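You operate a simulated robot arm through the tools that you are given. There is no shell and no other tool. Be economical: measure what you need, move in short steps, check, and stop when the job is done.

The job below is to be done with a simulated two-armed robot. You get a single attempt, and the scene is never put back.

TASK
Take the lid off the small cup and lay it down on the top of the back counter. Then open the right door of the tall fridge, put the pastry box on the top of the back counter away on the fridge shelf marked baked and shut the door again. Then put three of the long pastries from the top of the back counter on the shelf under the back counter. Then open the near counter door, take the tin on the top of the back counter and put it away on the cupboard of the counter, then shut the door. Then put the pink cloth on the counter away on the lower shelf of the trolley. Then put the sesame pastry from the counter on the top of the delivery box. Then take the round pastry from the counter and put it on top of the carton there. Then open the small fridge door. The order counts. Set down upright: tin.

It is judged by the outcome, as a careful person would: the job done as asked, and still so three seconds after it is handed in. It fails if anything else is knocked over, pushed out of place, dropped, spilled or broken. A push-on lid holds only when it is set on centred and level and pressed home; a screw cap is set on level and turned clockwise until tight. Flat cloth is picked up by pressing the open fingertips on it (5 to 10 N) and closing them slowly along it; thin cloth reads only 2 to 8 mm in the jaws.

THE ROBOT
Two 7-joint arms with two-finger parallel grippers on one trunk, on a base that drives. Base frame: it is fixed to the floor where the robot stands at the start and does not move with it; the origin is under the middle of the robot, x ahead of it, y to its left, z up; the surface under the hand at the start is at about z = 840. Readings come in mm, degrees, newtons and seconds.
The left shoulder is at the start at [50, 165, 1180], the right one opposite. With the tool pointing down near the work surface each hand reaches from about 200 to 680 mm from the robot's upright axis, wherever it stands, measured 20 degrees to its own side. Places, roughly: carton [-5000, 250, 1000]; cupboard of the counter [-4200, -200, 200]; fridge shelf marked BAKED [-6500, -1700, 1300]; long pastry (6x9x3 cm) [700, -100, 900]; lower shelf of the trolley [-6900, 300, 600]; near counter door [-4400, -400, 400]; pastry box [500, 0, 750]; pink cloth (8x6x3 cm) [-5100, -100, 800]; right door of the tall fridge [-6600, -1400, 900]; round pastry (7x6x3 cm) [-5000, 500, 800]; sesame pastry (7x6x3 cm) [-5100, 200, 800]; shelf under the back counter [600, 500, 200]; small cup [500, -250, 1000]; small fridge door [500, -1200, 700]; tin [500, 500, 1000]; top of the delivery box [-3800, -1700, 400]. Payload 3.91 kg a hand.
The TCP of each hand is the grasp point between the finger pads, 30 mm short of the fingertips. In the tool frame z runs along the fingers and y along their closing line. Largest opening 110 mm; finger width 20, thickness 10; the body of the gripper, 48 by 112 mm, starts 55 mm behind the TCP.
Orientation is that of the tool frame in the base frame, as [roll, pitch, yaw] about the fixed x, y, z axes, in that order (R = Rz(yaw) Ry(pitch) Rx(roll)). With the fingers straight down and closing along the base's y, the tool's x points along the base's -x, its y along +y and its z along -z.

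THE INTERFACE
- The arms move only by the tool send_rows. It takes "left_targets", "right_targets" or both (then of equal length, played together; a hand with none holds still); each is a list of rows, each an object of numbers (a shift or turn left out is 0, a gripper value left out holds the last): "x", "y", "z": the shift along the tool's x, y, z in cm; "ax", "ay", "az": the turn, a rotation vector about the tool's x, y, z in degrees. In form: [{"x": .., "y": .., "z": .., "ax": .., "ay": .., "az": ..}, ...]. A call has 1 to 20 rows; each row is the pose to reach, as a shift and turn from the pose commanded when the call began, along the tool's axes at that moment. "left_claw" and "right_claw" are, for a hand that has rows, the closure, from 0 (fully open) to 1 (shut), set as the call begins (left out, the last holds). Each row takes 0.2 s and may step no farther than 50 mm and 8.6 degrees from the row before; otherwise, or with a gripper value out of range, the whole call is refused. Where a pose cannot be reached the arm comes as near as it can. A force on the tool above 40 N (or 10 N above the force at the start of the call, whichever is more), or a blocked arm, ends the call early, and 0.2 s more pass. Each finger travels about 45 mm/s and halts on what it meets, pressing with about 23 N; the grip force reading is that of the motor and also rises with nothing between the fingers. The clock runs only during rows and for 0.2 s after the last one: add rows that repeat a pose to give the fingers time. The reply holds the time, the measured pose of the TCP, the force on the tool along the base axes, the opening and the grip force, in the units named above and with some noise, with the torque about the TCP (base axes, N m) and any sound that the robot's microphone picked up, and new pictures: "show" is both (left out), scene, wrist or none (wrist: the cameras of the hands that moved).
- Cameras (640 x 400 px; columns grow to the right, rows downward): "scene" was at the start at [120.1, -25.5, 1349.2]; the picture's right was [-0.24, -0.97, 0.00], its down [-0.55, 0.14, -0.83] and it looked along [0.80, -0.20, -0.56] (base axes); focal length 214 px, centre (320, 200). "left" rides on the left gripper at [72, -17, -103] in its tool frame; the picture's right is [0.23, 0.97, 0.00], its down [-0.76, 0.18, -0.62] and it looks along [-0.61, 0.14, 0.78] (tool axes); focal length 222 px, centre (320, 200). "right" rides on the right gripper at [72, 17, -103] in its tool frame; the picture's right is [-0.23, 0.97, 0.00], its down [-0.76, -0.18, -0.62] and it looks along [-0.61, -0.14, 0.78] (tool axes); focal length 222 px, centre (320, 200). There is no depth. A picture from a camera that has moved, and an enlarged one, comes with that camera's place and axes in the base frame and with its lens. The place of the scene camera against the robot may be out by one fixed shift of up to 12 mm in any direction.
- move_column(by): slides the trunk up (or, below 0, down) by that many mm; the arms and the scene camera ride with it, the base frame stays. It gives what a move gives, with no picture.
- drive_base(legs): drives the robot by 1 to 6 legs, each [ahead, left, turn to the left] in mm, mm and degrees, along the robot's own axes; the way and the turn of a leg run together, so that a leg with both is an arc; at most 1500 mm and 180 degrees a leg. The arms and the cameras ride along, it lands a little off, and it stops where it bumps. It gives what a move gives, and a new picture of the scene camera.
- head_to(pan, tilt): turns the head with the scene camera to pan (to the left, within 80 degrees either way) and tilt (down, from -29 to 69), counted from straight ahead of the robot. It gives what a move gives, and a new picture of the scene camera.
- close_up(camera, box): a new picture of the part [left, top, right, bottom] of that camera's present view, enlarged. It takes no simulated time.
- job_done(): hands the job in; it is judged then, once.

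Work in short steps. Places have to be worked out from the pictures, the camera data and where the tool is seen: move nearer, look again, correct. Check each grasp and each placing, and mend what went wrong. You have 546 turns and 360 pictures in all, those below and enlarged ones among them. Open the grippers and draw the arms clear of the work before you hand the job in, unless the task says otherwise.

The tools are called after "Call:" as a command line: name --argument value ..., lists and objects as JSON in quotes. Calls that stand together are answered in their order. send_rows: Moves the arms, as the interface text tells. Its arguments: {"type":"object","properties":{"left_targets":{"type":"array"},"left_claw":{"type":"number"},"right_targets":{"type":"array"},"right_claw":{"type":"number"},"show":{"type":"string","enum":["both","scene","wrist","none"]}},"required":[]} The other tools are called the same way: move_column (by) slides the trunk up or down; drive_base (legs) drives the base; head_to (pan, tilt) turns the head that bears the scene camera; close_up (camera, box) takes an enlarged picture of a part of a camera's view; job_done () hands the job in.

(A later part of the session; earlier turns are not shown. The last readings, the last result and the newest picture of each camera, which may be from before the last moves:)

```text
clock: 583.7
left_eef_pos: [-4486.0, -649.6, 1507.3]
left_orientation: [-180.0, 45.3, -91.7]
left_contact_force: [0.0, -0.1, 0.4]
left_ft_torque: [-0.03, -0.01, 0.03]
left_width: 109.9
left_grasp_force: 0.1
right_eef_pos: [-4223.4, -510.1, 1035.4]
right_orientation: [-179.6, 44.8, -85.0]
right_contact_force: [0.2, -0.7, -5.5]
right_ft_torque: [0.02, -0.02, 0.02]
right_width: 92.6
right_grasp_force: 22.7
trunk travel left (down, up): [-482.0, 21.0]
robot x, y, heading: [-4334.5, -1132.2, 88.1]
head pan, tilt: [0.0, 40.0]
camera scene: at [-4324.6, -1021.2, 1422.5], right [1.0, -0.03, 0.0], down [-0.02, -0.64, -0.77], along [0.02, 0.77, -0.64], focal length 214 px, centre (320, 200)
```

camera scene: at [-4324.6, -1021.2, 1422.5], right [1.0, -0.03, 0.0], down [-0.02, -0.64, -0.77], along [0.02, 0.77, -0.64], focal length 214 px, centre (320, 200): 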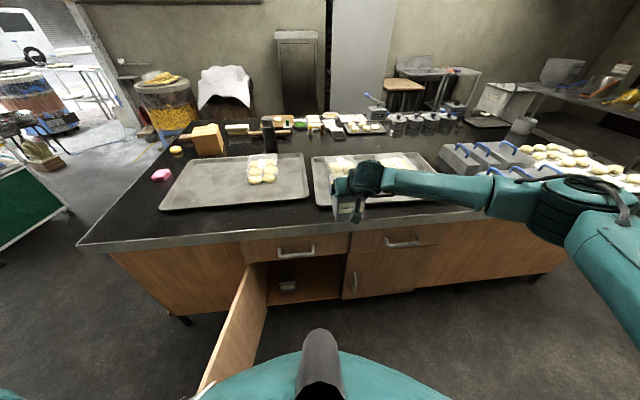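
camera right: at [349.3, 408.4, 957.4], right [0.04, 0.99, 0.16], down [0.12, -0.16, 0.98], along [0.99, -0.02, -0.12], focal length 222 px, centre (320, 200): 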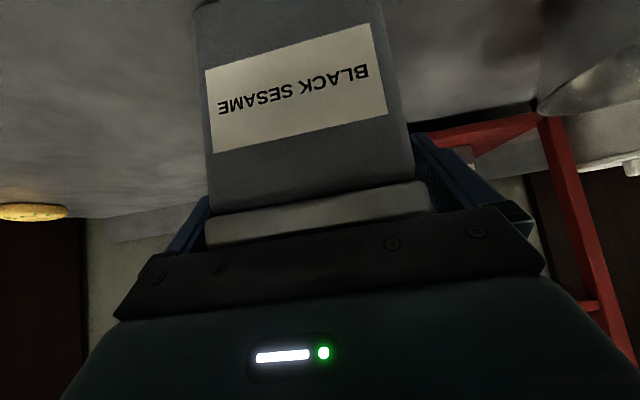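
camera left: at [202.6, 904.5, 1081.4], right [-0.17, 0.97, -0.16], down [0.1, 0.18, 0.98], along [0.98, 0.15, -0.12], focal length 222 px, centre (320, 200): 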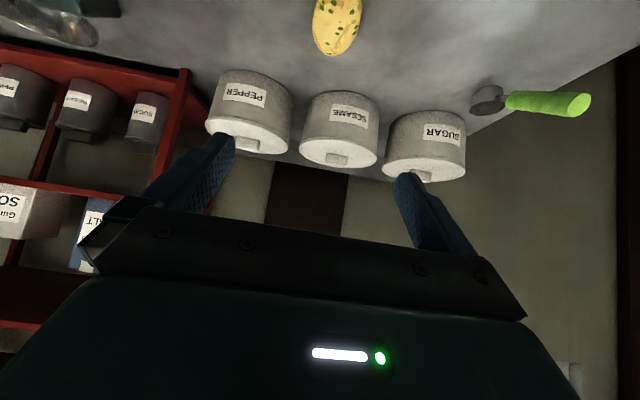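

Move the tin 65 mm left and 70 mm back clear of the counter front, then lower the trunk fully.

Call:
send_rows --right_targets '[{"x": 1.5, "y": 2.4, "z": -1.5}, {"x": 3, "y": 4.8, "z": -3}, {"x": 4.5, "y": 7.1, "z": -4.5}, {"x": 4.5, "y": 7.1, "z": -4.5}]' --show "none"

Call:
move_column --by -480

Call:
head_to --pan -5 --tilt 35

```text
clock: 584.7
left_eef_pos: [-4486.2, -649.5, 1508.2]
left_orientation: [179.9, 45.2, -91.7]
left_contact_force: [0.2, 0.5, 1.1]
left_ft_torque: [-0.01, 0.02, 0.01]
left_width: 109.9
left_grasp_force: 0.1
right_eef_pos: [-4289.0, -579.1, 1036.1]
right_orientation: [-179.6, 44.9, -85.1]
right_contact_force: [-0.6, -0.5, -4.6]
right_ft_torque: [0.0, 0.01, 0.02]
right_width: 92.9
right_grasp_force: 23.2
trunk travel left (down, up): [-482.0, 21.0]
robot x, y, heading: [-4336.1, -1131.0, 88.1]
head pan, tilt: [0.0, 40.0]
```

```text
refused: -480 is not a number from -400 to 400
```

```text
clock: 585.4
left_eef_pos: [-4486.7, -650.0, 1507.8]
left_orientation: [180.0, 45.3, -91.7]
left_contact_force: [-0.6, -0.1, -0.1]
left_ft_torque: [0.0, -0.02, -0.01]
left_width: 110.2
left_grasp_force: 0.0
right_eef_pos: [-4290.4, -577.8, 1036.1]
right_orientation: [-179.6, 44.9, -84.9]
right_contact_force: [-0.2, 0.2, -4.4]
right_ft_torque: [0.01, 0.01, -0.01]
right_width: 92.8
right_grasp_force: 23.0
trunk travel left (down, up): [-482.0, 21.0]
robot x, y, heading: [-4332.4, -1132.7, 88.2]
head pan, tilt: [-5.0, 35.0]
camera scene: at [-4317.1, -1018.8, 1430.1], right [0.99, -0.12, 0.0], down [-0.07, -0.57, -0.82], along [0.1, 0.81, -0.57], focal length 214 px, centre (320, 200)
```

scene: 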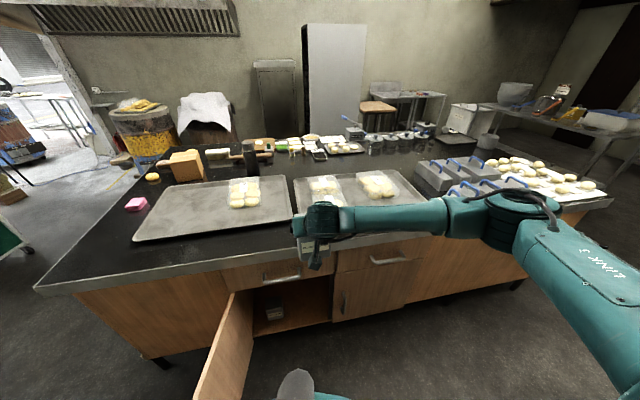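

Call:
move_column --by -400

Call:
move_column --by -80

Call:
send_rows --right_targets '[{"x": 2.5, "z": 2.5}, {"x": 5, "z": 5}, {"x": 7.5, "z": 7.5}, {"x": 10, "z": 10}, {"x": 12.5, "z": 12.5}, {"x": 15, "z": 15}, {"x": 16.5, "z": 16.5}, {"x": 16.5, "z": 16.5}]'

```text
clock: 589.2
left_eef_pos: [-4486.2, -650.6, 1106.7]
left_orientation: [179.9, 45.3, -91.6]
left_contact_force: [0.0, -0.2, -0.7]
left_ft_torque: [0.06, -0.02, -0.01]
left_width: 110.0
left_grasp_force: 0.0
right_eef_pos: [-4290.6, -579.3, 636.6]
right_orientation: [-179.6, 45.0, -85.0]
right_contact_force: [1.8, 0.3, -4.8]
right_ft_torque: [-0.04, 0.0, 0.0]
right_width: 93.1
right_grasp_force: 23.4
trunk travel left (down, up): [-82.0, 421.0]
robot x, y, heading: [-4336.8, -1131.7, 88.3]
head pan, tilt: [-5.0, 35.0]
```

```text
clock: 590.4
left_eef_pos: [-4486.8, -649.2, 1026.6]
left_orientation: [179.9, 45.3, -91.8]
left_contact_force: [0.4, 0.0, -0.6]
left_ft_torque: [0.02, 0.01, -0.02]
left_width: 110.1
left_grasp_force: 0.0
right_eef_pos: [-4290.1, -578.9, 555.3]
right_orientation: [-179.6, 44.9, -85.0]
right_contact_force: [-0.5, 0.6, -4.9]
right_ft_torque: [0.0, -0.03, 0.0]
right_width: 92.9
right_grasp_force: 22.8
trunk travel left (down, up): [-2.0, 501.0]
robot x, y, heading: [-4332.3, -1132.5, 88.1]
head pan, tilt: [-5.0, 35.0]
```

```text
clock: 592.1
left_eef_pos: [-4487.4, -649.2, 1027.0]
left_orientation: [-180.0, 45.4, -91.6]
left_contact_force: [0.5, 1.0, -0.9]
left_ft_torque: [0.01, 0.0, 0.03]
left_width: 110.1
left_grasp_force: 0.1
right_eef_pos: [-4287.6, -579.0, 321.7]
right_orientation: [-179.6, 45.0, -85.1]
right_contact_force: [-0.9, 0.1, -3.8]
right_ft_torque: [0.01, -0.01, -0.01]
right_width: 92.9
right_grasp_force: 23.0
trunk travel left (down, up): [-2.0, 501.0]
robot x, y, heading: [-4335.5, -1134.3, 88.2]
head pan, tilt: [-5.0, 35.0]
camera scene: at [-4317.0, -1018.9, 950.1], right [0.99, -0.12, 0.0], down [-0.07, -0.57, -0.82], along [0.1, 0.81, -0.57], focal length 214 px, centre (320, 200)
camera right: at [-4295.1, -704.0, 343.6], right [-0.98, 0.08, 0.16], down [0.16, 0.11, 0.98], along [0.06, 0.99, -0.12], focal length 222 px, centre (320, 200)
```

scene: 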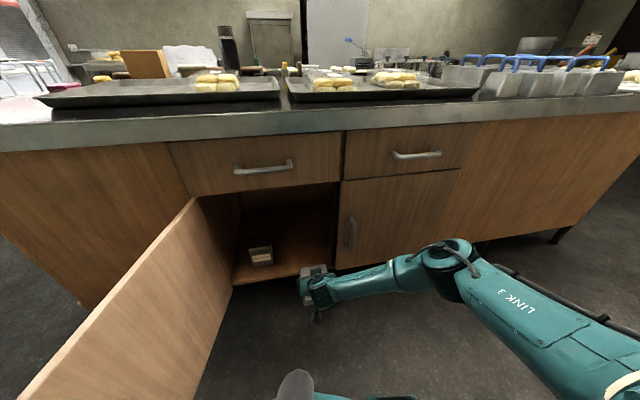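
right: 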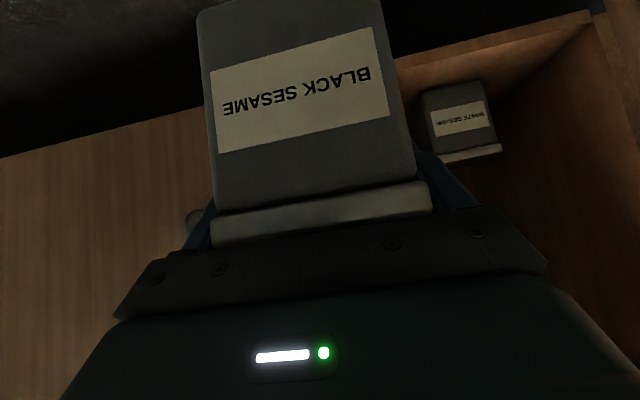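

Tin hangs in front of the opening, 83 mm above the cupboard floor (z≈144). I extend the arm inward first.

Call:
send_rows --right_targets '[{"x": -2.5, "z": 2.5}, {"x": -5, "z": 5}, {"x": -7.5, "z": 7.5}, {"x": -10, "z": 10}, {"x": -10, "z": 10}]' --show "scene"

```text
clock: 593.4
left_eef_pos: [-4486.4, -650.6, 1027.1]
left_orientation: [180.0, 45.4, -91.8]
left_contact_force: [-0.8, 0.1, 0.6]
left_ft_torque: [0.05, -0.01, -0.01]
left_width: 110.0
left_grasp_force: 0.0
right_eef_pos: [-4296.6, -466.0, 330.5]
right_orientation: [-179.6, 44.8, -84.9]
right_contact_force: [-0.1, -0.7, -4.3]
right_ft_torque: [-0.03, 0.0, 0.01]
right_width: 93.0
right_grasp_force: 23.4
right hand out of reach, approached as far as the arm can: row 4, 5
trunk travel left (down, up): [-2.0, 501.0]
robot x, y, heading: [-4335.7, -1135.0, 88.2]
head pan, tilt: [-5.0, 35.0]
camera scene: at [-4317.0, -1018.9, 950.1], right [0.99, -0.12, 0.0], down [-0.07, -0.57, -0.82], along [0.1, 0.81, -0.57], focal length 214 px, centre (320, 200)
```

scene: 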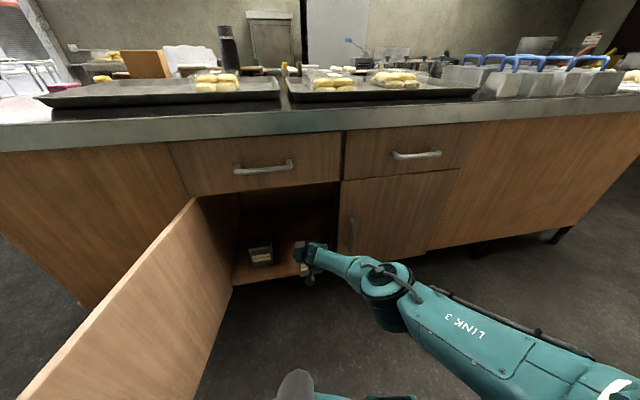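

Elbow came in nicely. Now drive forward 130 mm.

Call:
drive_base --legs '[[130, 0, 1]]'

Call:
close_up --camera "right" --box '[0, 0, 640, 400]'

```text
clock: 594.6
left_eef_pos: [-4490.9, -525.8, 1027.6]
left_orientation: [-180.0, 45.3, -90.6]
left_contact_force: [-0.2, -0.6, 0.3]
left_ft_torque: [0.03, 0.02, -0.02]
left_width: 110.2
left_grasp_force: 0.1
right_eef_pos: [-4304.7, -337.3, 331.6]
right_orientation: [-179.5, 44.9, -84.0]
right_contact_force: [0.2, -0.9, -4.9]
right_ft_torque: [0.0, 0.0, 0.01]
right_width: 92.9
right_grasp_force: 23.5
trunk travel left (down, up): [-2.0, 501.0]
robot x, y, heading: [-4330.5, -1003.2, 89.2]
head pan, tilt: [-5.0, 35.0]
camera scene: at [-4316.0, -891.0, 950.1], right [0.99, -0.1, 0.0], down [-0.06, -0.57, -0.82], along [0.08, 0.81, -0.57], focal length 214 px, centre (320, 200)
```

scene: 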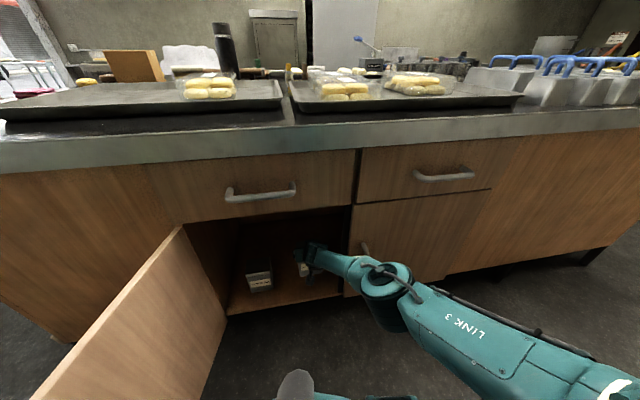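

```text
1.00 times, centred on (320, 200) of right (not enlarged: the box is as wide or as high as the picture)
camera zoom: at [-4309.9, -463.2, 353.9], right [-0.99, 0.06, 0.16], down [0.16, 0.12, 0.98], along [0.04, 0.99, -0.12], focal length 222 px, centre (320, 200)
```

zoom: 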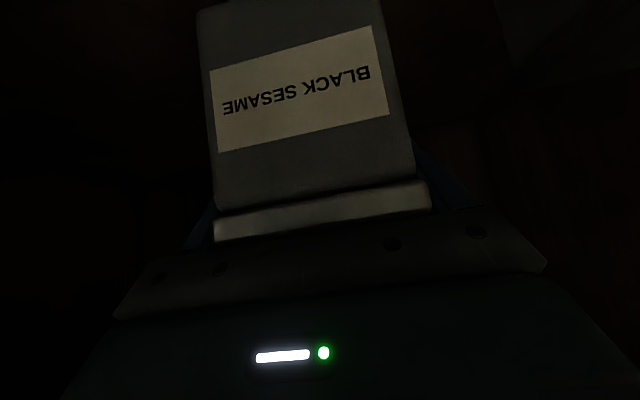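

The tin is inside the cupboard. Lower toward the floor (contact expected near TCP 239).

Call:
send_rows --right_targets '[{"x": 1.5, "z": 1.5}, {"x": 3, "z": 3}, {"x": 4.5, "z": 4.5}, {"x": 5.5, "z": 5.5}, {"x": 5.5, "z": 5.5}]' --show "none"

Call:
send_rows --right_targets '[{"x": 0.2, "z": 0.2}, {"x": 0.4, "z": 0.4}, {"x": 0.6, "z": 0.6}, {"x": 0.6, "z": 0.6}]' --show "scene"

```text
clock: 595.8
left_eef_pos: [-4491.1, -524.7, 1026.2]
left_orientation: [-179.9, 45.3, -90.7]
left_contact_force: [0.2, -0.7, -0.6]
left_ft_torque: [-0.02, -0.01, -0.01]
left_width: 109.9
left_grasp_force: 0.1
right_eef_pos: [-4293.1, -365.5, 287.9]
right_orientation: [-179.6, 44.9, -84.0]
right_contact_force: [-0.2, 0.6, -4.4]
right_ft_torque: [0.0, 0.0, 0.03]
right_width: 92.8
right_grasp_force: 23.0
right hand out of reach, approached as far as the arm can: row 1, 2, 3, 4, 5
trunk travel left (down, up): [-2.0, 501.0]
robot x, y, heading: [-4329.0, -1007.1, 89.0]
head pan, tilt: [-5.0, 35.0]
```

```text
clock: 596.8
left_eef_pos: [-4491.6, -523.7, 1027.1]
left_orientation: [179.9, 45.3, -90.7]
left_contact_force: [-0.2, 0.1, 0.0]
left_ft_torque: [-0.01, 0.04, -0.01]
left_width: 110.1
left_grasp_force: 0.0
right_eef_pos: [-4287.2, -367.6, 279.3]
right_orientation: [-179.6, 44.8, -84.0]
right_contact_force: [0.9, -0.2, -4.3]
right_ft_torque: [0.01, 0.0, -0.01]
right_width: 93.0
right_grasp_force: 22.8
right hand out of reach, approached as far as the arm can: row 2, 3, 4
trunk travel left (down, up): [-2.0, 501.0]
robot x, y, heading: [-4333.1, -1000.7, 89.1]
head pan, tilt: [-5.0, 35.0]
camera scene: at [-4316.0, -891.0, 950.1], right [0.99, -0.1, 0.0], down [-0.06, -0.57, -0.82], along [0.08, 0.81, -0.57], focal length 214 px, centre (320, 200)
```

scene: 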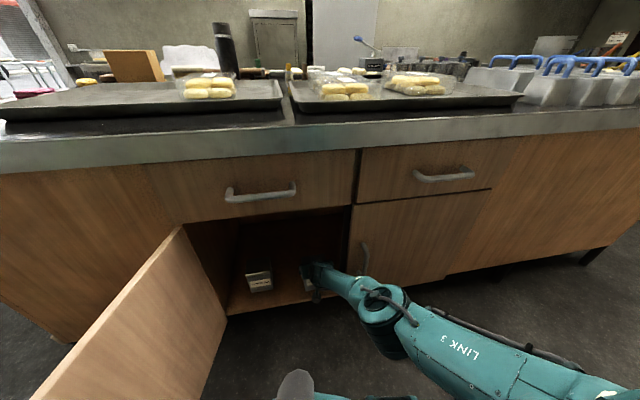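

Arm at its reach. Drive 60 mm closer and lower with the hand drawn slightly back.

Call:
drive_base --legs '[[65, 0, 0]]'

Call:
send_rows --right_targets '[{"x": 1.5, "z": 0.1}, {"x": 3, "z": 0.2}, {"x": 4.5, "z": 0.4}, {"x": 4.9, "z": 0.6}, {"x": 4.9, "z": 0.6}]' --show "none"

```text
clock: 597.8
left_eef_pos: [-4491.3, -460.5, 1026.5]
left_orientation: [-180.0, 45.2, -90.6]
left_contact_force: [-0.2, 0.3, -0.7]
left_ft_torque: [0.0, 0.01, -0.01]
left_width: 109.9
left_grasp_force: 0.0
right_eef_pos: [-4287.3, -303.0, 280.0]
right_orientation: [-179.5, 44.8, -83.9]
right_contact_force: [-0.5, 0.4, -3.7]
right_ft_torque: [0.01, 0.0, -0.03]
right_width: 93.1
right_grasp_force: 23.1
trunk travel left (down, up): [-2.0, 501.0]
robot x, y, heading: [-4330.3, -942.7, 88.9]
head pan, tilt: [-5.0, 35.0]
camera scene: at [-4315.1, -826.1, 950.1], right [0.99, -0.1, 0.0], down [-0.06, -0.57, -0.82], along [0.08, 0.81, -0.57], focal length 214 px, centre (320, 200)
```

scene: 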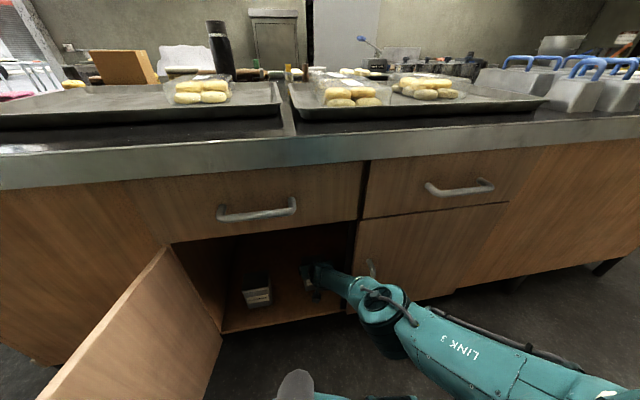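

```text
clock: 599.0
left_eef_pos: [-4491.9, -461.0, 1026.4]
left_orientation: [-179.9, 45.3, -90.6]
left_contact_force: [0.4, -0.6, -0.8]
left_ft_torque: [0.01, -0.01, -0.03]
left_width: 110.1
left_grasp_force: 0.1
right_eef_pos: [-4283.2, -328.5, 248.5]
right_orientation: [-179.5, 45.5, -83.7]
right_contact_force: [-6.1, 5.5, 16.1]
right_ft_torque: [-0.23, 0.14, -0.07]
right_width: 92.8
right_grasp_force: 22.4
right hand out of reach, approached as far as the arm can: row 4, 5
trunk travel left (down, up): [-2.0, 501.0]
robot x, y, heading: [-4325.3, -938.7, 89.1]
head pan, tilt: [-5.0, 35.0]
```

Contact (≈16 N) – the tin stands on the cupboard floor. Release and withdraw along the fingers.

Call:
send_rows --right_targets '[{}, {}, {}, {"z": -1.5}, {"z": -3.5}, {"z": -6}, {"z": -9}, {"z": -12}]' --right_claw 0 --show "wrist"

```text
clock: 600.8
left_eef_pos: [-4491.8, -460.9, 1027.6]
left_orientation: [-180.0, 45.4, -90.7]
left_contact_force: [0.1, -0.5, -0.6]
left_ft_torque: [0.03, -0.01, 0.01]
left_width: 109.8
left_grasp_force: 0.1
right_eef_pos: [-4274.5, -417.7, 327.8]
right_orientation: [-179.6, 45.1, -83.9]
right_contact_force: [-0.1, 0.6, 0.6]
right_ft_torque: [0.0, -0.01, 0.0]
right_width: 110.0
right_grasp_force: 0.0
trunk travel left (down, up): [-2.0, 501.0]
robot x, y, heading: [-4328.2, -936.6, 89.1]
head pan, tilt: [-5.0, 35.0]
camera right: at [-4277.9, -543.4, 350.9], right [-0.99, 0.06, 0.15], down [0.16, 0.11, 0.98], along [0.04, 0.99, -0.12], focal length 222 px, centre (320, 200)
```

right: 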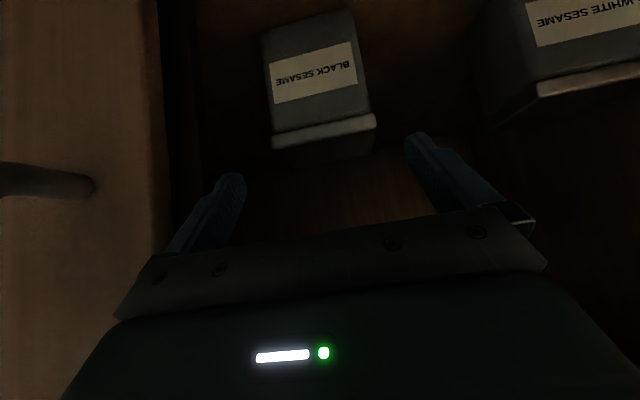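

The tin stands upright in the cupboard. I back out and raise the right hand above door height; the left hand will push the door shut from its outer side.

Call:
drive_base --legs '[[-190, 0, 1]]'

Call:
send_rows --right_targets '[{"x": -3, "z": -3.5}, {"x": -6, "z": -7}, {"x": -9, "z": -10}, {"x": -12, "z": -13}, {"x": -15, "z": -16}, {"x": -18, "z": -19}, {"x": -21, "z": -22}, {"x": -24, "z": -25}, {"x": -27, "z": -28}]' --show "none"

```text
clock: 602.4
left_eef_pos: [-4501.2, -651.9, 1027.5]
left_orientation: [-179.9, 45.4, -89.6]
left_contact_force: [-0.1, -0.7, 0.0]
left_ft_torque: [0.01, -0.02, -0.01]
left_width: 109.9
left_grasp_force: 0.0
right_eef_pos: [-4283.0, -604.9, 328.9]
right_orientation: [-179.6, 44.9, -83.0]
right_contact_force: [1.0, 0.4, -0.4]
right_ft_torque: [-0.02, 0.01, -0.03]
right_width: 109.9
right_grasp_force: 0.0
trunk travel left (down, up): [-2.0, 501.0]
robot x, y, heading: [-4330.2, -1126.9, 90.2]
head pan, tilt: [-5.0, 35.0]
camera scene: at [-4318.2, -1014.9, 950.2], right [1.0, -0.08, 0.0], down [-0.05, -0.57, -0.82], along [0.07, 0.82, -0.57], focal length 214 px, centre (320, 200)
```

scene: 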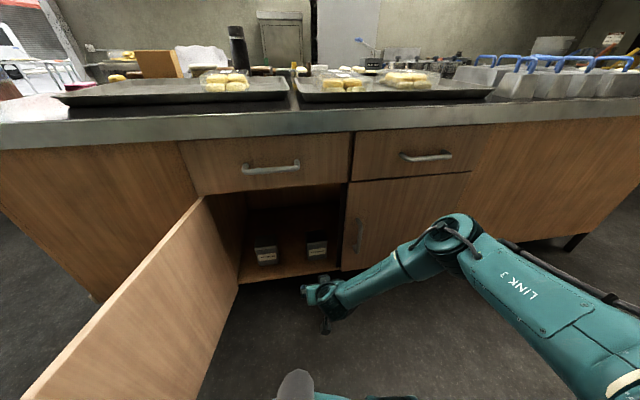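

```text
clock: 604.4
left_eef_pos: [-4500.0, -652.2, 1027.2]
left_orientation: [-179.9, 45.4, -89.7]
left_contact_force: [1.0, -0.1, -0.5]
left_ft_torque: [0.0, 0.01, 0.01]
left_width: 109.8
left_grasp_force: 0.0
right_eef_pos: [-4284.6, -610.9, 719.0]
right_orientation: [-179.5, 44.7, -82.9]
right_contact_force: [0.0, 0.3, 0.3]
right_ft_torque: [-0.05, 0.03, -0.01]
right_width: 110.1
right_grasp_force: 0.0
trunk travel left (down, up): [-2.0, 501.0]
robot x, y, heading: [-4332.4, -1127.9, 90.4]
head pan, tilt: [-5.0, 35.0]
```

Drive left so the left hand is outside the open door, staying high.

Call:
drive_base --legs '[[-55, 0, 0], [0, 245, 0]]'

Call:
send_rows --left_targets '[{"x": 2, "y": 1, "z": 2}, {"x": 5, "y": 2, "z": 5}, {"x": 8, "y": 3, "z": 8}, {"x": 11, "y": 4, "z": 11}, {"x": 14, "y": 5, "z": 14}, {"x": 17, "y": 6, "z": 17}, {"x": 20, "y": 6, "z": 20}, {"x": 23, "y": 6, "z": 23}, {"x": 26, "y": 6, "z": 26}, {"x": 29, "y": 6, "z": 29}, {"x": 32, "y": 6, "z": 32}, {"x": 34, "y": 6, "z": 34}]' --left_claw 1

```text
clock: 607.7
left_eef_pos: [-4744.5, -707.7, 1028.1]
left_orientation: [180.0, 45.3, -89.6]
left_contact_force: [-0.4, 0.7, -0.4]
left_ft_torque: [-0.01, 0.0, 0.03]
left_width: 110.2
left_grasp_force: 0.1
right_eef_pos: [-4528.3, -664.5, 718.6]
right_orientation: [-179.6, 45.0, -82.9]
right_contact_force: [-0.3, -0.7, -0.3]
right_ft_torque: [-0.02, -0.03, 0.02]
right_width: 110.0
right_grasp_force: 0.1
trunk travel left (down, up): [-2.0, 501.0]
robot x, y, heading: [-4571.5, -1182.1, 90.4]
head pan, tilt: [-5.0, 35.0]
camera scene: at [-4562.4, -1070.5, 950.2], right [1.0, -0.08, 0.0], down [-0.05, -0.57, -0.82], along [0.07, 0.82, -0.57], focal length 214 px, centre (320, 200)
```

scene: 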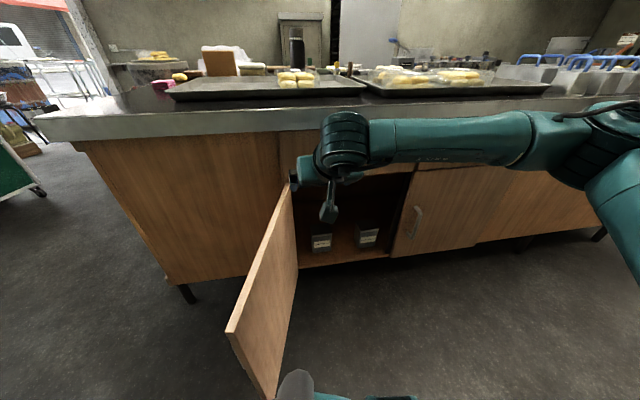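

```text
clock: 610.3
left_eef_pos: [-4805.1, -704.3, 547.6]
left_orientation: [180.0, 45.4, -89.7]
left_contact_force: [0.8, 0.1, 1.3]
left_ft_torque: [0.0, 0.03, -0.01]
left_width: 0.0
left_grasp_force: 23.1
right_eef_pos: [-4529.6, -667.3, 719.0]
right_orientation: [-179.5, 44.9, -82.9]
right_contact_force: [-0.8, -0.7, 0.4]
right_ft_torque: [-0.03, 0.0, 0.02]
right_width: 110.2
right_grasp_force: 0.0
trunk travel left (down, up): [-2.0, 501.0]
robot x, y, heading: [-4576.4, -1182.7, 90.1]
head pan, tilt: [-5.0, 35.0]
camera scene: at [-4562.3, -1070.6, 950.2], right [1.0, -0.08, 0.0], down [-0.05, -0.57, -0.82], along [0.07, 0.82, -0.57], focal length 214 px, centre (320, 200)
camera left: at [-4788.1, -830.6, 568.6], right [-0.97, -0.17, -0.16], down [-0.18, 0.09, 0.98], along [-0.15, 0.98, -0.12], focal length 222 px, centre (320, 200)
```

scene: 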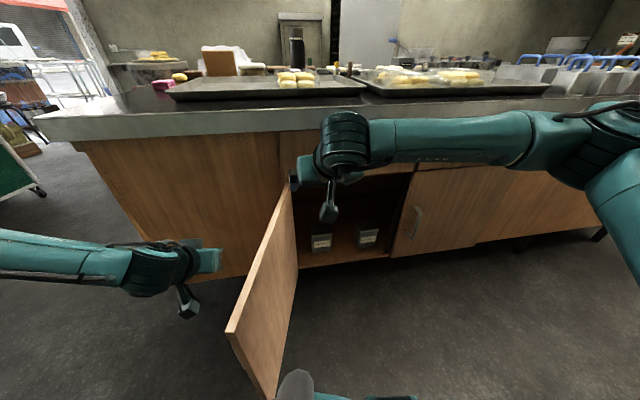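
left: 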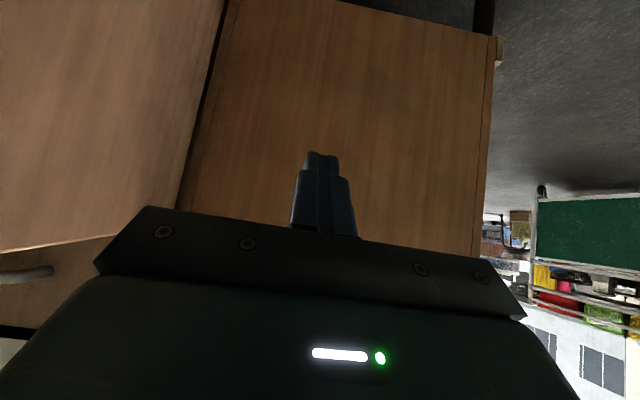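

Left hand is beside the door's outer face. Drive right to push it closed.

Call:
drive_base --legs '[[0, -200, 0]]'

```text
clock: 612.7
left_eef_pos: [-4604.4, -705.1, 547.4]
left_orientation: [180.0, 45.3, -89.8]
left_contact_force: [1.0, 0.1, -0.3]
left_ft_torque: [0.0, -0.01, -0.02]
left_width: 0.2
left_grasp_force: 23.3
right_eef_pos: [-4327.0, -666.5, 718.6]
right_orientation: [-179.5, 44.9, -83.1]
right_contact_force: [0.1, 0.1, -0.6]
right_ft_torque: [0.01, -0.01, 0.0]
right_width: 109.9
right_grasp_force: 0.1
trunk travel left (down, up): [-2.0, 501.0]
robot x, y, heading: [-4373.5, -1180.9, 90.1]
head pan, tilt: [-5.0, 35.0]
camera scene: at [-4361.3, -1070.0, 950.2], right [1.0, -0.09, 0.0], down [-0.05, -0.57, -0.82], along [0.07, 0.82, -0.57], focal length 214 px, centre (320, 200)
```

scene: 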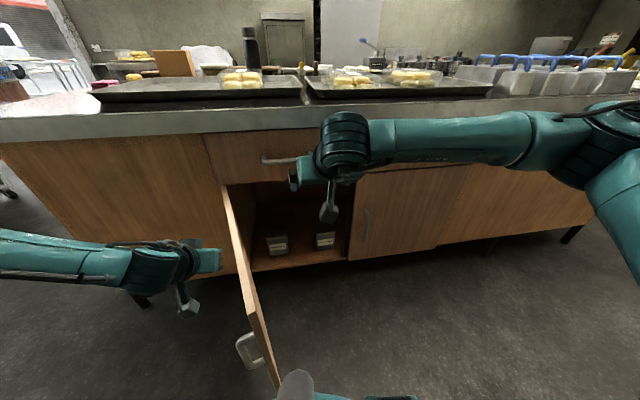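

Working. Continue right and forward.

Call:
drive_base --legs '[[20, -170, 0]]'

Call:
drive_base --legs '[[110, -60, 0]]'

```text
clock: 614.8
left_eef_pos: [-4431.8, -683.9, 545.8]
left_orientation: [-180.0, 45.3, -89.9]
left_contact_force: [0.3, 0.6, 0.4]
left_ft_torque: [0.02, 0.01, -0.02]
left_width: 0.2
left_grasp_force: 22.9
right_eef_pos: [-4156.1, -645.9, 718.8]
right_orientation: [-179.6, 45.0, -83.2]
right_contact_force: [-0.2, 0.4, -0.5]
right_ft_torque: [-0.03, -0.02, 0.03]
right_width: 109.9
right_grasp_force: 0.0
trunk travel left (down, up): [-2.0, 501.0]
robot x, y, heading: [-4205.6, -1161.4, 90.0]
head pan, tilt: [-5.0, 35.0]
camera scene: at [-4191.3, -1050.1, 950.2], right [1.0, -0.09, 0.0], down [-0.05, -0.57, -0.82], along [0.07, 0.82, -0.57], focal length 214 px, centre (320, 200)
```

scene: 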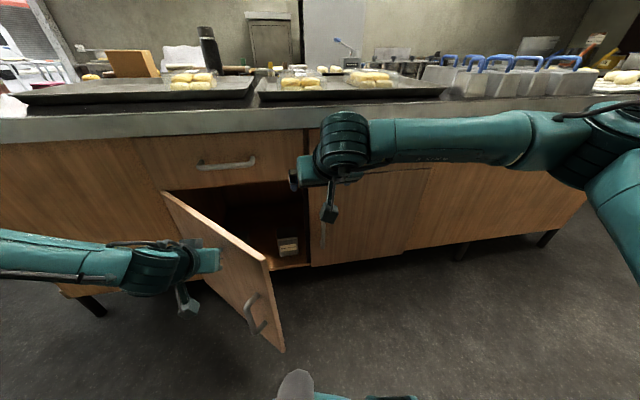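

```text
clock: 616.1
left_eef_pos: [-4372.1, -573.5, 547.7]
left_orientation: [-179.9, 45.4, -90.0]
left_contact_force: [-0.1, -0.1, -0.3]
left_ft_torque: [-0.04, 0.0, 0.0]
left_width: 0.0
left_grasp_force: 22.7
right_eef_pos: [-4095.6, -535.0, 718.1]
right_orientation: [-179.6, 45.0, -83.3]
right_contact_force: [-0.4, 0.3, 0.2]
right_ft_torque: [0.0, -0.04, -0.02]
right_width: 110.2
right_grasp_force: 0.1
trunk travel left (down, up): [-2.0, 501.0]
robot x, y, heading: [-4141.0, -1053.9, 89.7]
head pan, tilt: [-5.0, 35.0]
camera scene: at [-4131.2, -938.5, 950.2], right [1.0, -0.09, 0.0], down [-0.05, -0.57, -0.82], along [0.07, 0.82, -0.57], focal length 214 px, centre (320, 200)
```

scene: 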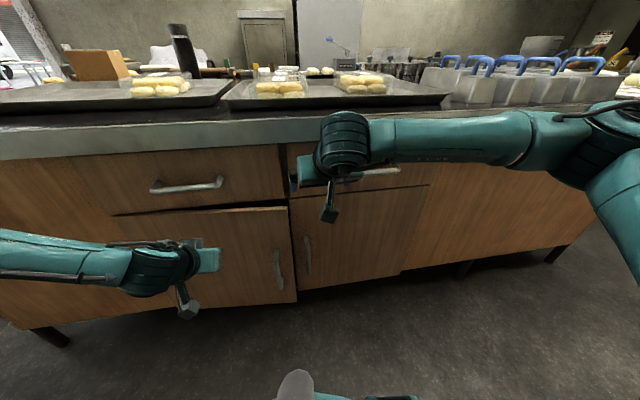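

Nearly shut. The final push with the left arm alone.

Call:
send_rows --left_targets '[{"x": -1, "z": 1}, {"x": -2, "z": 2}, {"x": -3, "z": 3}, {"x": -4, "z": 4}, {"x": -5, "z": 5}, {"x": -6, "z": 6}, {"x": -7, "z": 7}, {"x": -8, "z": 8}]' --show "scene"

```text
clock: 617.8
left_eef_pos: [-4370.9, -473.1, 546.5]
left_orientation: [-179.7, 44.6, -89.8]
left_contact_force: [0.9, -2.4, 1.0]
left_ft_torque: [0.12, 0.06, 0.04]
left_width: 0.0
left_grasp_force: 23.2
right_eef_pos: [-4096.5, -535.2, 718.5]
right_orientation: [-179.6, 45.0, -83.1]
right_contact_force: [0.0, 0.3, 0.2]
right_ft_torque: [0.01, -0.02, 0.0]
right_width: 110.1
right_grasp_force: 0.1
trunk travel left (down, up): [-2.0, 501.0]
robot x, y, heading: [-4148.8, -1049.9, 90.0]
head pan, tilt: [-5.0, 35.0]
stopped in row 8 (left hand): the force on the tool passed its limit at 61 N (the readings are from after the stop); the commanded pose is now the measured one
camera scene: at [-4131.3, -939.7, 950.4], right [1.0, -0.09, 0.0], down [-0.05, -0.57, -0.82], along [0.07, 0.82, -0.57], focal length 214 px, centre (320, 200)
```

scene: 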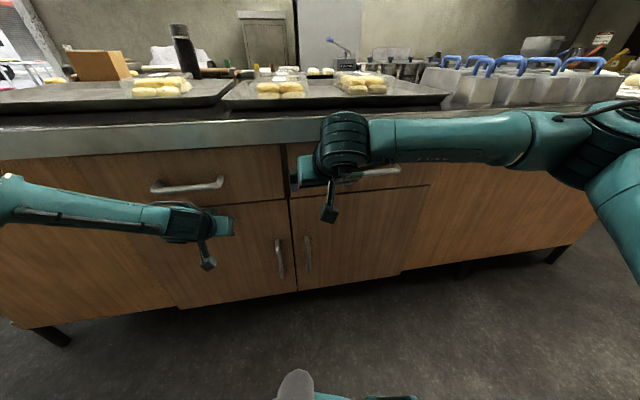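

The counter door is shut. Next the pink cloth: retract, raise, and move left along the counter.

Call:
send_rows --left_targets '[{"x": 3, "z": -3}, {"x": 3, "z": -7}, {"x": 1, "z": -10}, {"x": -2, "z": -13}, {"x": -5, "z": -16}, {"x": -8, "z": -19}, {"x": -11, "z": -22}, {"x": -14, "z": -25}]' --left_claw 0 --show "none"

Call:
drive_base --legs '[[-90, 0, 0]]'

Call:
move_column --by 400

Call:
head_to --pan 0 --tilt 40

Call:
drive_base --legs '[[0, 850, 0]]'

```text
clock: 619.6
left_eef_pos: [-4370.9, -547.3, 820.8]
left_orientation: [-179.7, 44.6, -89.8]
left_contact_force: [-0.4, 0.4, 0.5]
left_ft_torque: [0.03, -0.02, 0.02]
left_width: 109.8
left_grasp_force: 0.0
right_eef_pos: [-4096.1, -534.9, 718.4]
right_orientation: [-179.4, 44.9, -83.2]
right_contact_force: [-0.1, 0.2, 0.3]
right_ft_torque: [0.02, 0.02, -0.03]
right_width: 109.8
right_grasp_force: 0.0
trunk travel left (down, up): [-2.0, 501.0]
robot x, y, heading: [-4141.7, -1053.3, 90.1]
head pan, tilt: [-5.0, 35.0]
```

```text
clock: 620.7
left_eef_pos: [-4370.3, -636.1, 819.6]
left_orientation: [-179.6, 44.4, -89.8]
left_contact_force: [-0.1, -0.2, 0.2]
left_ft_torque: [0.0, 0.0, 0.02]
left_width: 110.0
left_grasp_force: 0.1
right_eef_pos: [-4095.9, -625.3, 719.1]
right_orientation: [-179.6, 44.9, -83.3]
right_contact_force: [-0.4, -0.4, -1.2]
right_ft_torque: [0.0, 0.0, 0.01]
right_width: 110.2
right_grasp_force: 0.1
trunk travel left (down, up): [-2.0, 501.0]
robot x, y, heading: [-4141.3, -1140.5, 90.2]
head pan, tilt: [-5.0, 35.0]
camera scene: at [-4131.4, -1028.9, 950.1], right [1.0, -0.09, 0.0], down [-0.05, -0.57, -0.82], along [0.07, 0.82, -0.57], focal length 214 px, centre (320, 200)
```

scene: 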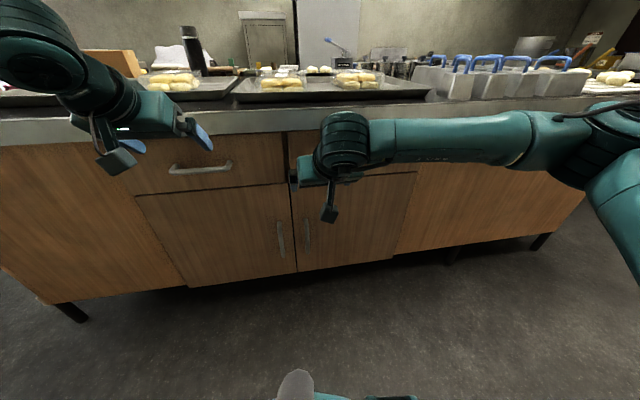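

```text
clock: 624.6
left_eef_pos: [-4370.2, -634.7, 1220.2]
left_orientation: [-179.7, 44.6, -89.8]
left_contact_force: [0.3, 0.0, 0.3]
left_ft_torque: [0.01, 0.01, 0.02]
left_width: 109.9
left_grasp_force: 0.1
right_eef_pos: [-4095.8, -624.3, 1119.2]
right_orientation: [-179.5, 45.0, -83.1]
right_contact_force: [0.7, 0.2, -0.1]
right_ft_torque: [0.01, 0.01, -0.02]
right_width: 109.8
right_grasp_force: 0.1
trunk travel left (down, up): [-402.0, 101.0]
robot x, y, heading: [-4140.2, -1143.7, 90.0]
head pan, tilt: [-5.0, 35.0]
```

```text
clock: 625.2
left_eef_pos: [-4371.4, -635.3, 1221.4]
left_orientation: [-179.7, 44.6, -89.8]
left_contact_force: [0.3, 0.1, -0.3]
left_ft_torque: [0.0, -0.01, 0.01]
left_width: 109.9
left_grasp_force: 0.1
right_eef_pos: [-4095.5, -624.4, 1119.0]
right_orientation: [-179.5, 44.9, -83.2]
right_contact_force: [-0.2, -0.5, 0.5]
right_ft_torque: [0.02, -0.04, 0.03]
right_width: 110.1
right_grasp_force: 0.0
trunk travel left (down, up): [-402.0, 101.0]
robot x, y, heading: [-4141.9, -1142.0, 89.7]
head pan, tilt: [0.0, 40.0]
camera scene: at [-4139.1, -1031.7, 1342.6], right [1.0, 0.0, 0.0], down [0.0, -0.64, -0.77], along [0.0, 0.77, -0.64], focal length 214 px, centre (320, 200)
```

scene: 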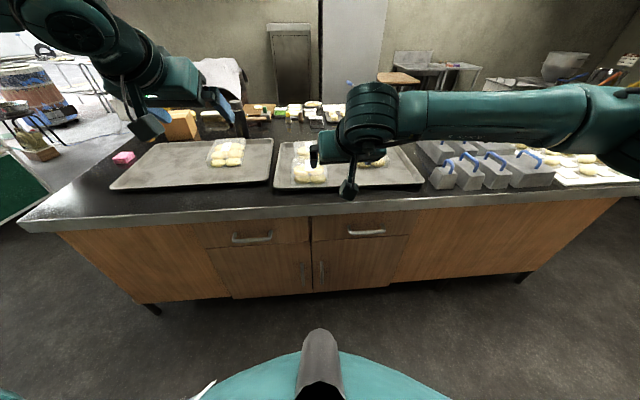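

```text
clock: 633.0
left_eef_pos: [-5209.2, -636.4, 1220.0]
left_orientation: [-179.7, 44.5, -89.8]
left_contact_force: [-0.3, -0.4, -0.9]
left_ft_torque: [-0.02, -0.03, -0.02]
left_width: 109.9
left_grasp_force: 0.1
right_eef_pos: [-4934.3, -624.5, 1119.1]
right_orientation: [-179.5, 44.9, -83.2]
right_contact_force: [-0.9, 0.0, -0.4]
right_ft_torque: [-0.01, -0.05, 0.0]
right_width: 109.9
right_grasp_force: 0.0
trunk travel left (down, up): [-402.0, 101.0]
robot x, y, heading: [-4982.3, -1143.6, 90.0]
head pan, tilt: [0.0, 40.0]
camera scene: at [-4977.8, -1030.7, 1342.6], right [1.0, 0.0, 0.0], down [0.0, -0.64, -0.77], along [0.0, 0.77, -0.64], focal length 214 px, centre (320, 200)
```

scene: 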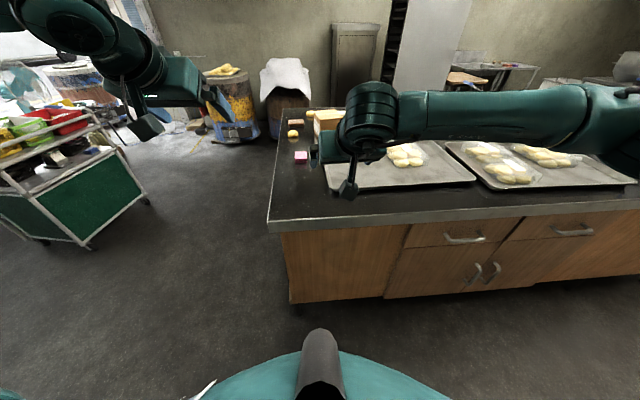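

The left end of the counter is in view. Zoom on the cloth, carton and small pastries.

Call:
close_up --camera "scene" --box '[270, 100, 370, 175]'

```text
5.33 times, centred on (320, 138) of scene
camera zoom: at [-4977.8, -1030.7, 1342.6], right [1.0, 0.0, 0.0], down [0.0, -0.64, -0.77], along [0.0, 0.77, -0.64], focal length 1144 px, centre (320, 533)
```

zoom: 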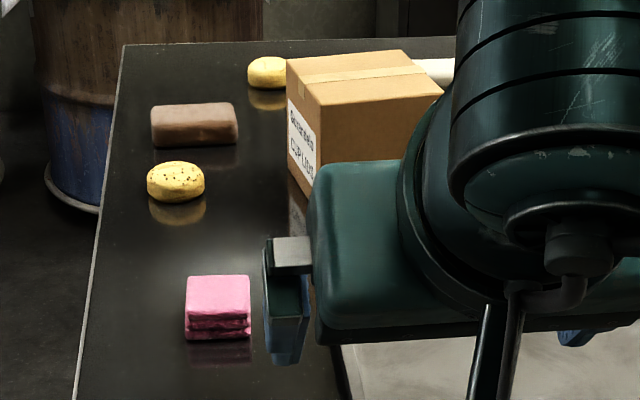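

Items: cloth ≈[-5065,-155], sesame pastry ≈[-5127,118], round pastry ≈[-5045,459], carton beside it; counter top z≈850. I go round to the counter's left end, facing +x.

Call:
drive_base --legs '[[50, 0, 0], [0, 720, 0], [970, 0, 0], [0, 0, -90]]'

```text
clock: 648.6
left_eef_pos: [-5177.5, 66.5, 1220.1]
left_orientation: [-179.8, 44.5, 178.5]
left_contact_force: [-0.8, -0.6, 0.1]
left_ft_torque: [0.04, 0.02, -0.03]
left_width: 109.8
left_grasp_force: 0.0
right_eef_pos: [-5174.7, -208.5, 1119.3]
right_orientation: [-179.5, 44.9, -174.9]
right_contact_force: [0.2, 0.0, -0.7]
right_ft_torque: [0.01, 0.01, 0.04]
right_width: 110.0
right_grasp_force: 0.0
trunk travel left (down, up): [-402.0, 101.0]
robot x, y, heading: [-5691.0, -144.2, -1.5]
head pan, tilt: [0.0, 40.0]
camera scene: at [-5570.9, -152.6, 1342.6], right [-0.03, -1.0, 0.0], down [-0.64, 0.02, -0.77], along [0.77, -0.02, -0.64], focal length 214 px, centre (320, 200)
```

scene: 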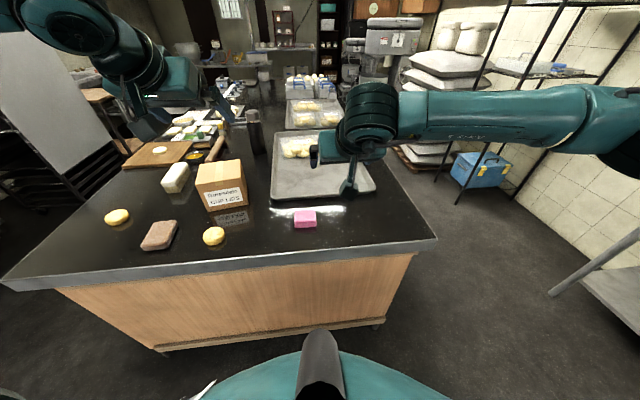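

Cloth refined to ≈[-5067,-113], mid z≈843 (counter ≈828). Shift left 80 and bring the right hand to pre-grasp.

Call:
drive_base --legs '[[0, 80, 1.5]]'

Call:
send_rows --right_targets '[{"x": 2.3, "y": 0.1, "z": 3, "ax": 1, "az": 1}, {"x": 4.6, "y": 0.2, "z": 6, "ax": 2, "az": 2}, {"x": 6.9, "y": 0.4, "z": 9, "ax": 3, "az": 3}, {"x": 9.2, "y": 0.5, "z": 12, "ax": 4.2, "az": 4.2}, {"x": 11.5, "y": 0.6, "z": 15, "ax": 4.2, "az": 4.2}, {"x": 11.5, "y": 0.6, "z": 15, "ax": 4.2, "az": 4.2}]' --show "wrist"

```text
clock: 650.0
left_eef_pos: [-5182.3, 159.6, 1220.2]
left_orientation: [-179.7, 44.5, 179.9]
left_contact_force: [0.1, 0.2, 0.4]
left_ft_torque: [-0.03, 0.02, -0.01]
left_width: 109.9
left_grasp_force: 0.1
right_eef_pos: [-5173.0, -115.7, 1118.6]
right_orientation: [-179.4, 44.9, -173.4]
right_contact_force: [-0.5, 0.1, -0.4]
right_ft_torque: [-0.02, 0.01, 0.0]
right_width: 110.1
right_grasp_force: 0.2
trunk travel left (down, up): [-402.0, 101.0]
robot x, y, heading: [-5691.5, -65.7, -0.3]
head pan, tilt: [0.0, 40.0]
camera scene: at [-5569.4, -69.0, 1342.6], right [-0.01, -1.0, 0.0], down [-0.64, 0.0, -0.77], along [0.77, 0.0, -0.64], focal length 214 px, centre (320, 200)
```

scene: 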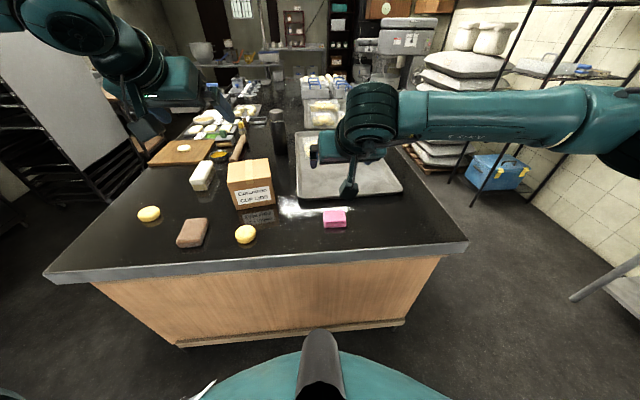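

```text
clock: 651.4
left_eef_pos: [-5182.3, 160.3, 1220.2]
left_orientation: [-179.7, 44.6, -180.0]
left_contact_force: [-0.3, -0.1, -0.3]
left_ft_torque: [-0.02, 0.01, -0.02]
left_width: 110.2
left_grasp_force: 0.0
right_eef_pos: [-5149.2, -106.9, 930.7]
right_orientation: [-179.4, 45.0, -179.4]
right_contact_force: [0.2, 0.3, -0.3]
right_ft_torque: [0.03, -0.01, -0.03]
right_width: 109.9
right_grasp_force: 0.0
trunk travel left (down, up): [-402.0, 101.0]
robot x, y, heading: [-5690.1, -65.9, -0.6]
head pan, tilt: [0.0, 40.0]
camera right: at [-5274.2, -91.0, 953.2], right [0.16, 0.98, 0.16], down [0.1, -0.17, 0.98], along [0.98, -0.14, -0.12], focal length 222 px, centre (320, 200)
```

right: 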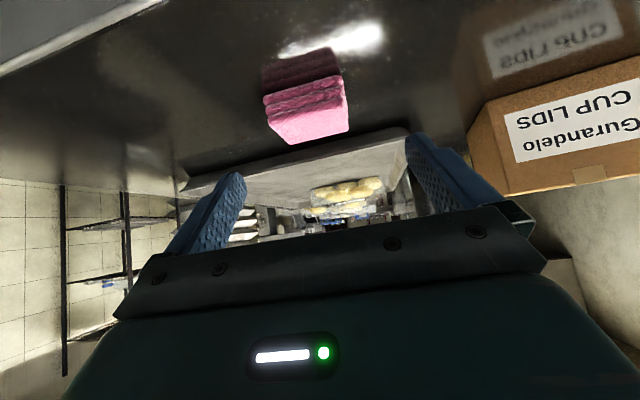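

Cloth at ≈[-5076,-117]. Advance to straddle it.

Call:
send_rows --right_targets '[{"x": 0.4, "y": -1, "z": 3}, {"x": 0.7, "y": -1, "z": 6}, {"x": 0.8, "y": -1, "z": 9}, {"x": 0.8, "y": -1, "z": 9.2}]' --show "wrist"

```text
clock: 652.4
left_eef_pos: [-5182.5, 160.3, 1219.4]
left_orientation: [-179.7, 44.5, 180.0]
left_contact_force: [0.2, -0.1, -0.1]
left_ft_torque: [0.0, -0.02, 0.03]
left_width: 110.1
left_grasp_force: 0.0
right_eef_pos: [-5089.8, -116.1, 860.7]
right_orientation: [-179.5, 45.0, -179.4]
right_contact_force: [-0.2, -1.0, 0.0]
right_ft_torque: [-0.03, -0.03, 0.01]
right_width: 110.0
right_grasp_force: 0.1
trunk travel left (down, up): [-402.0, 101.0]
robot x, y, heading: [-5690.3, -65.4, -0.3]
head pan, tilt: [0.0, 40.0]
camera right: at [-5214.0, -100.1, 883.3], right [0.16, 0.98, 0.15], down [0.1, -0.17, 0.98], along [0.98, -0.14, -0.12], focal length 222 px, centre (320, 200)
```

right: 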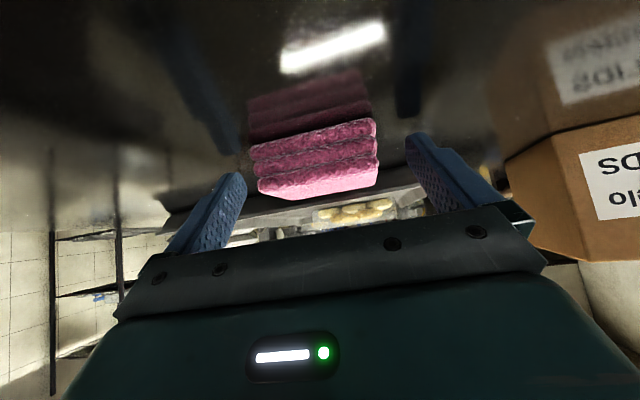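

Lower 4 mm more and close gently.

Call:
send_rows --right_targets '[{"x": 0.3, "z": 0.3}, {"x": 0.3, "z": 0.3}]' --show "none"

Call:
send_rows --right_targets '[{}, {}, {}, {}, {}, {}, {}]' --right_claw 1 --show "none"

Call:
send_rows --right_targets '[{"x": -1, "z": -1}, {"x": -2.5, "z": -2.5}, {"x": -4.5, "z": -4.5}, {"x": -7, "z": -7}]' --show "wrist"

```text
clock: 653.0
left_eef_pos: [-5183.0, 161.0, 1220.7]
left_orientation: [-179.6, 44.6, -179.9]
left_contact_force: [-0.6, 0.0, 0.1]
left_ft_torque: [-0.01, -0.02, -0.01]
left_width: 110.3
left_grasp_force: 0.0
right_eef_pos: [-5089.5, -117.0, 857.8]
right_orientation: [-179.6, 45.1, -179.4]
right_contact_force: [-1.7, 0.2, 6.2]
right_ft_torque: [0.39, -0.04, 0.13]
right_width: 109.9
right_grasp_force: 0.0
trunk travel left (down, up): [-402.0, 101.0]
robot x, y, heading: [-5688.3, -64.2, -0.1]
head pan, tilt: [0.0, 40.0]
```

```text
clock: 654.6
left_eef_pos: [-5182.6, 160.5, 1220.8]
left_orientation: [-179.6, 44.7, -180.0]
left_contact_force: [-0.2, 0.4, 0.4]
left_ft_torque: [-0.01, 0.02, 0.01]
left_width: 110.0
left_grasp_force: 0.1
right_eef_pos: [-5090.0, -116.1, 858.0]
right_orientation: [-179.6, 45.2, -179.3]
right_contact_force: [-0.7, 6.5, 10.7]
right_ft_torque: [0.62, -0.15, 0.1]
right_width: 72.2
right_grasp_force: 23.4
trunk travel left (down, up): [-402.0, 101.0]
robot x, y, heading: [-5689.7, -63.2, -0.2]
head pan, tilt: [0.0, 40.0]
```

```text
clock: 655.6
left_eef_pos: [-5182.6, 160.2, 1219.4]
left_orientation: [-179.8, 44.6, 179.9]
left_contact_force: [0.1, -0.4, 0.1]
left_ft_torque: [-0.02, 0.01, 0.0]
left_width: 109.8
left_grasp_force: 0.1
right_eef_pos: [-5089.2, -115.8, 956.2]
right_orientation: [-179.4, 44.8, -179.3]
right_contact_force: [-0.7, 0.2, -0.5]
right_ft_torque: [-0.04, 0.0, -0.02]
right_width: 71.6
right_grasp_force: 22.7
trunk travel left (down, up): [-402.0, 101.0]
robot x, y, heading: [-5687.5, -65.9, -0.2]
head pan, tilt: [0.0, 40.0]
camera right: at [-5214.0, -99.5, 977.9], right [0.16, 0.98, 0.15], down [0.1, -0.17, 0.98], along [0.98, -0.14, -0.12], focal length 222 px, centre (320, 200)
```

right: 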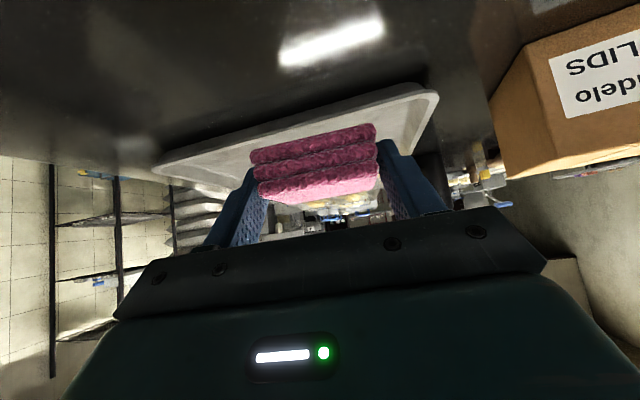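

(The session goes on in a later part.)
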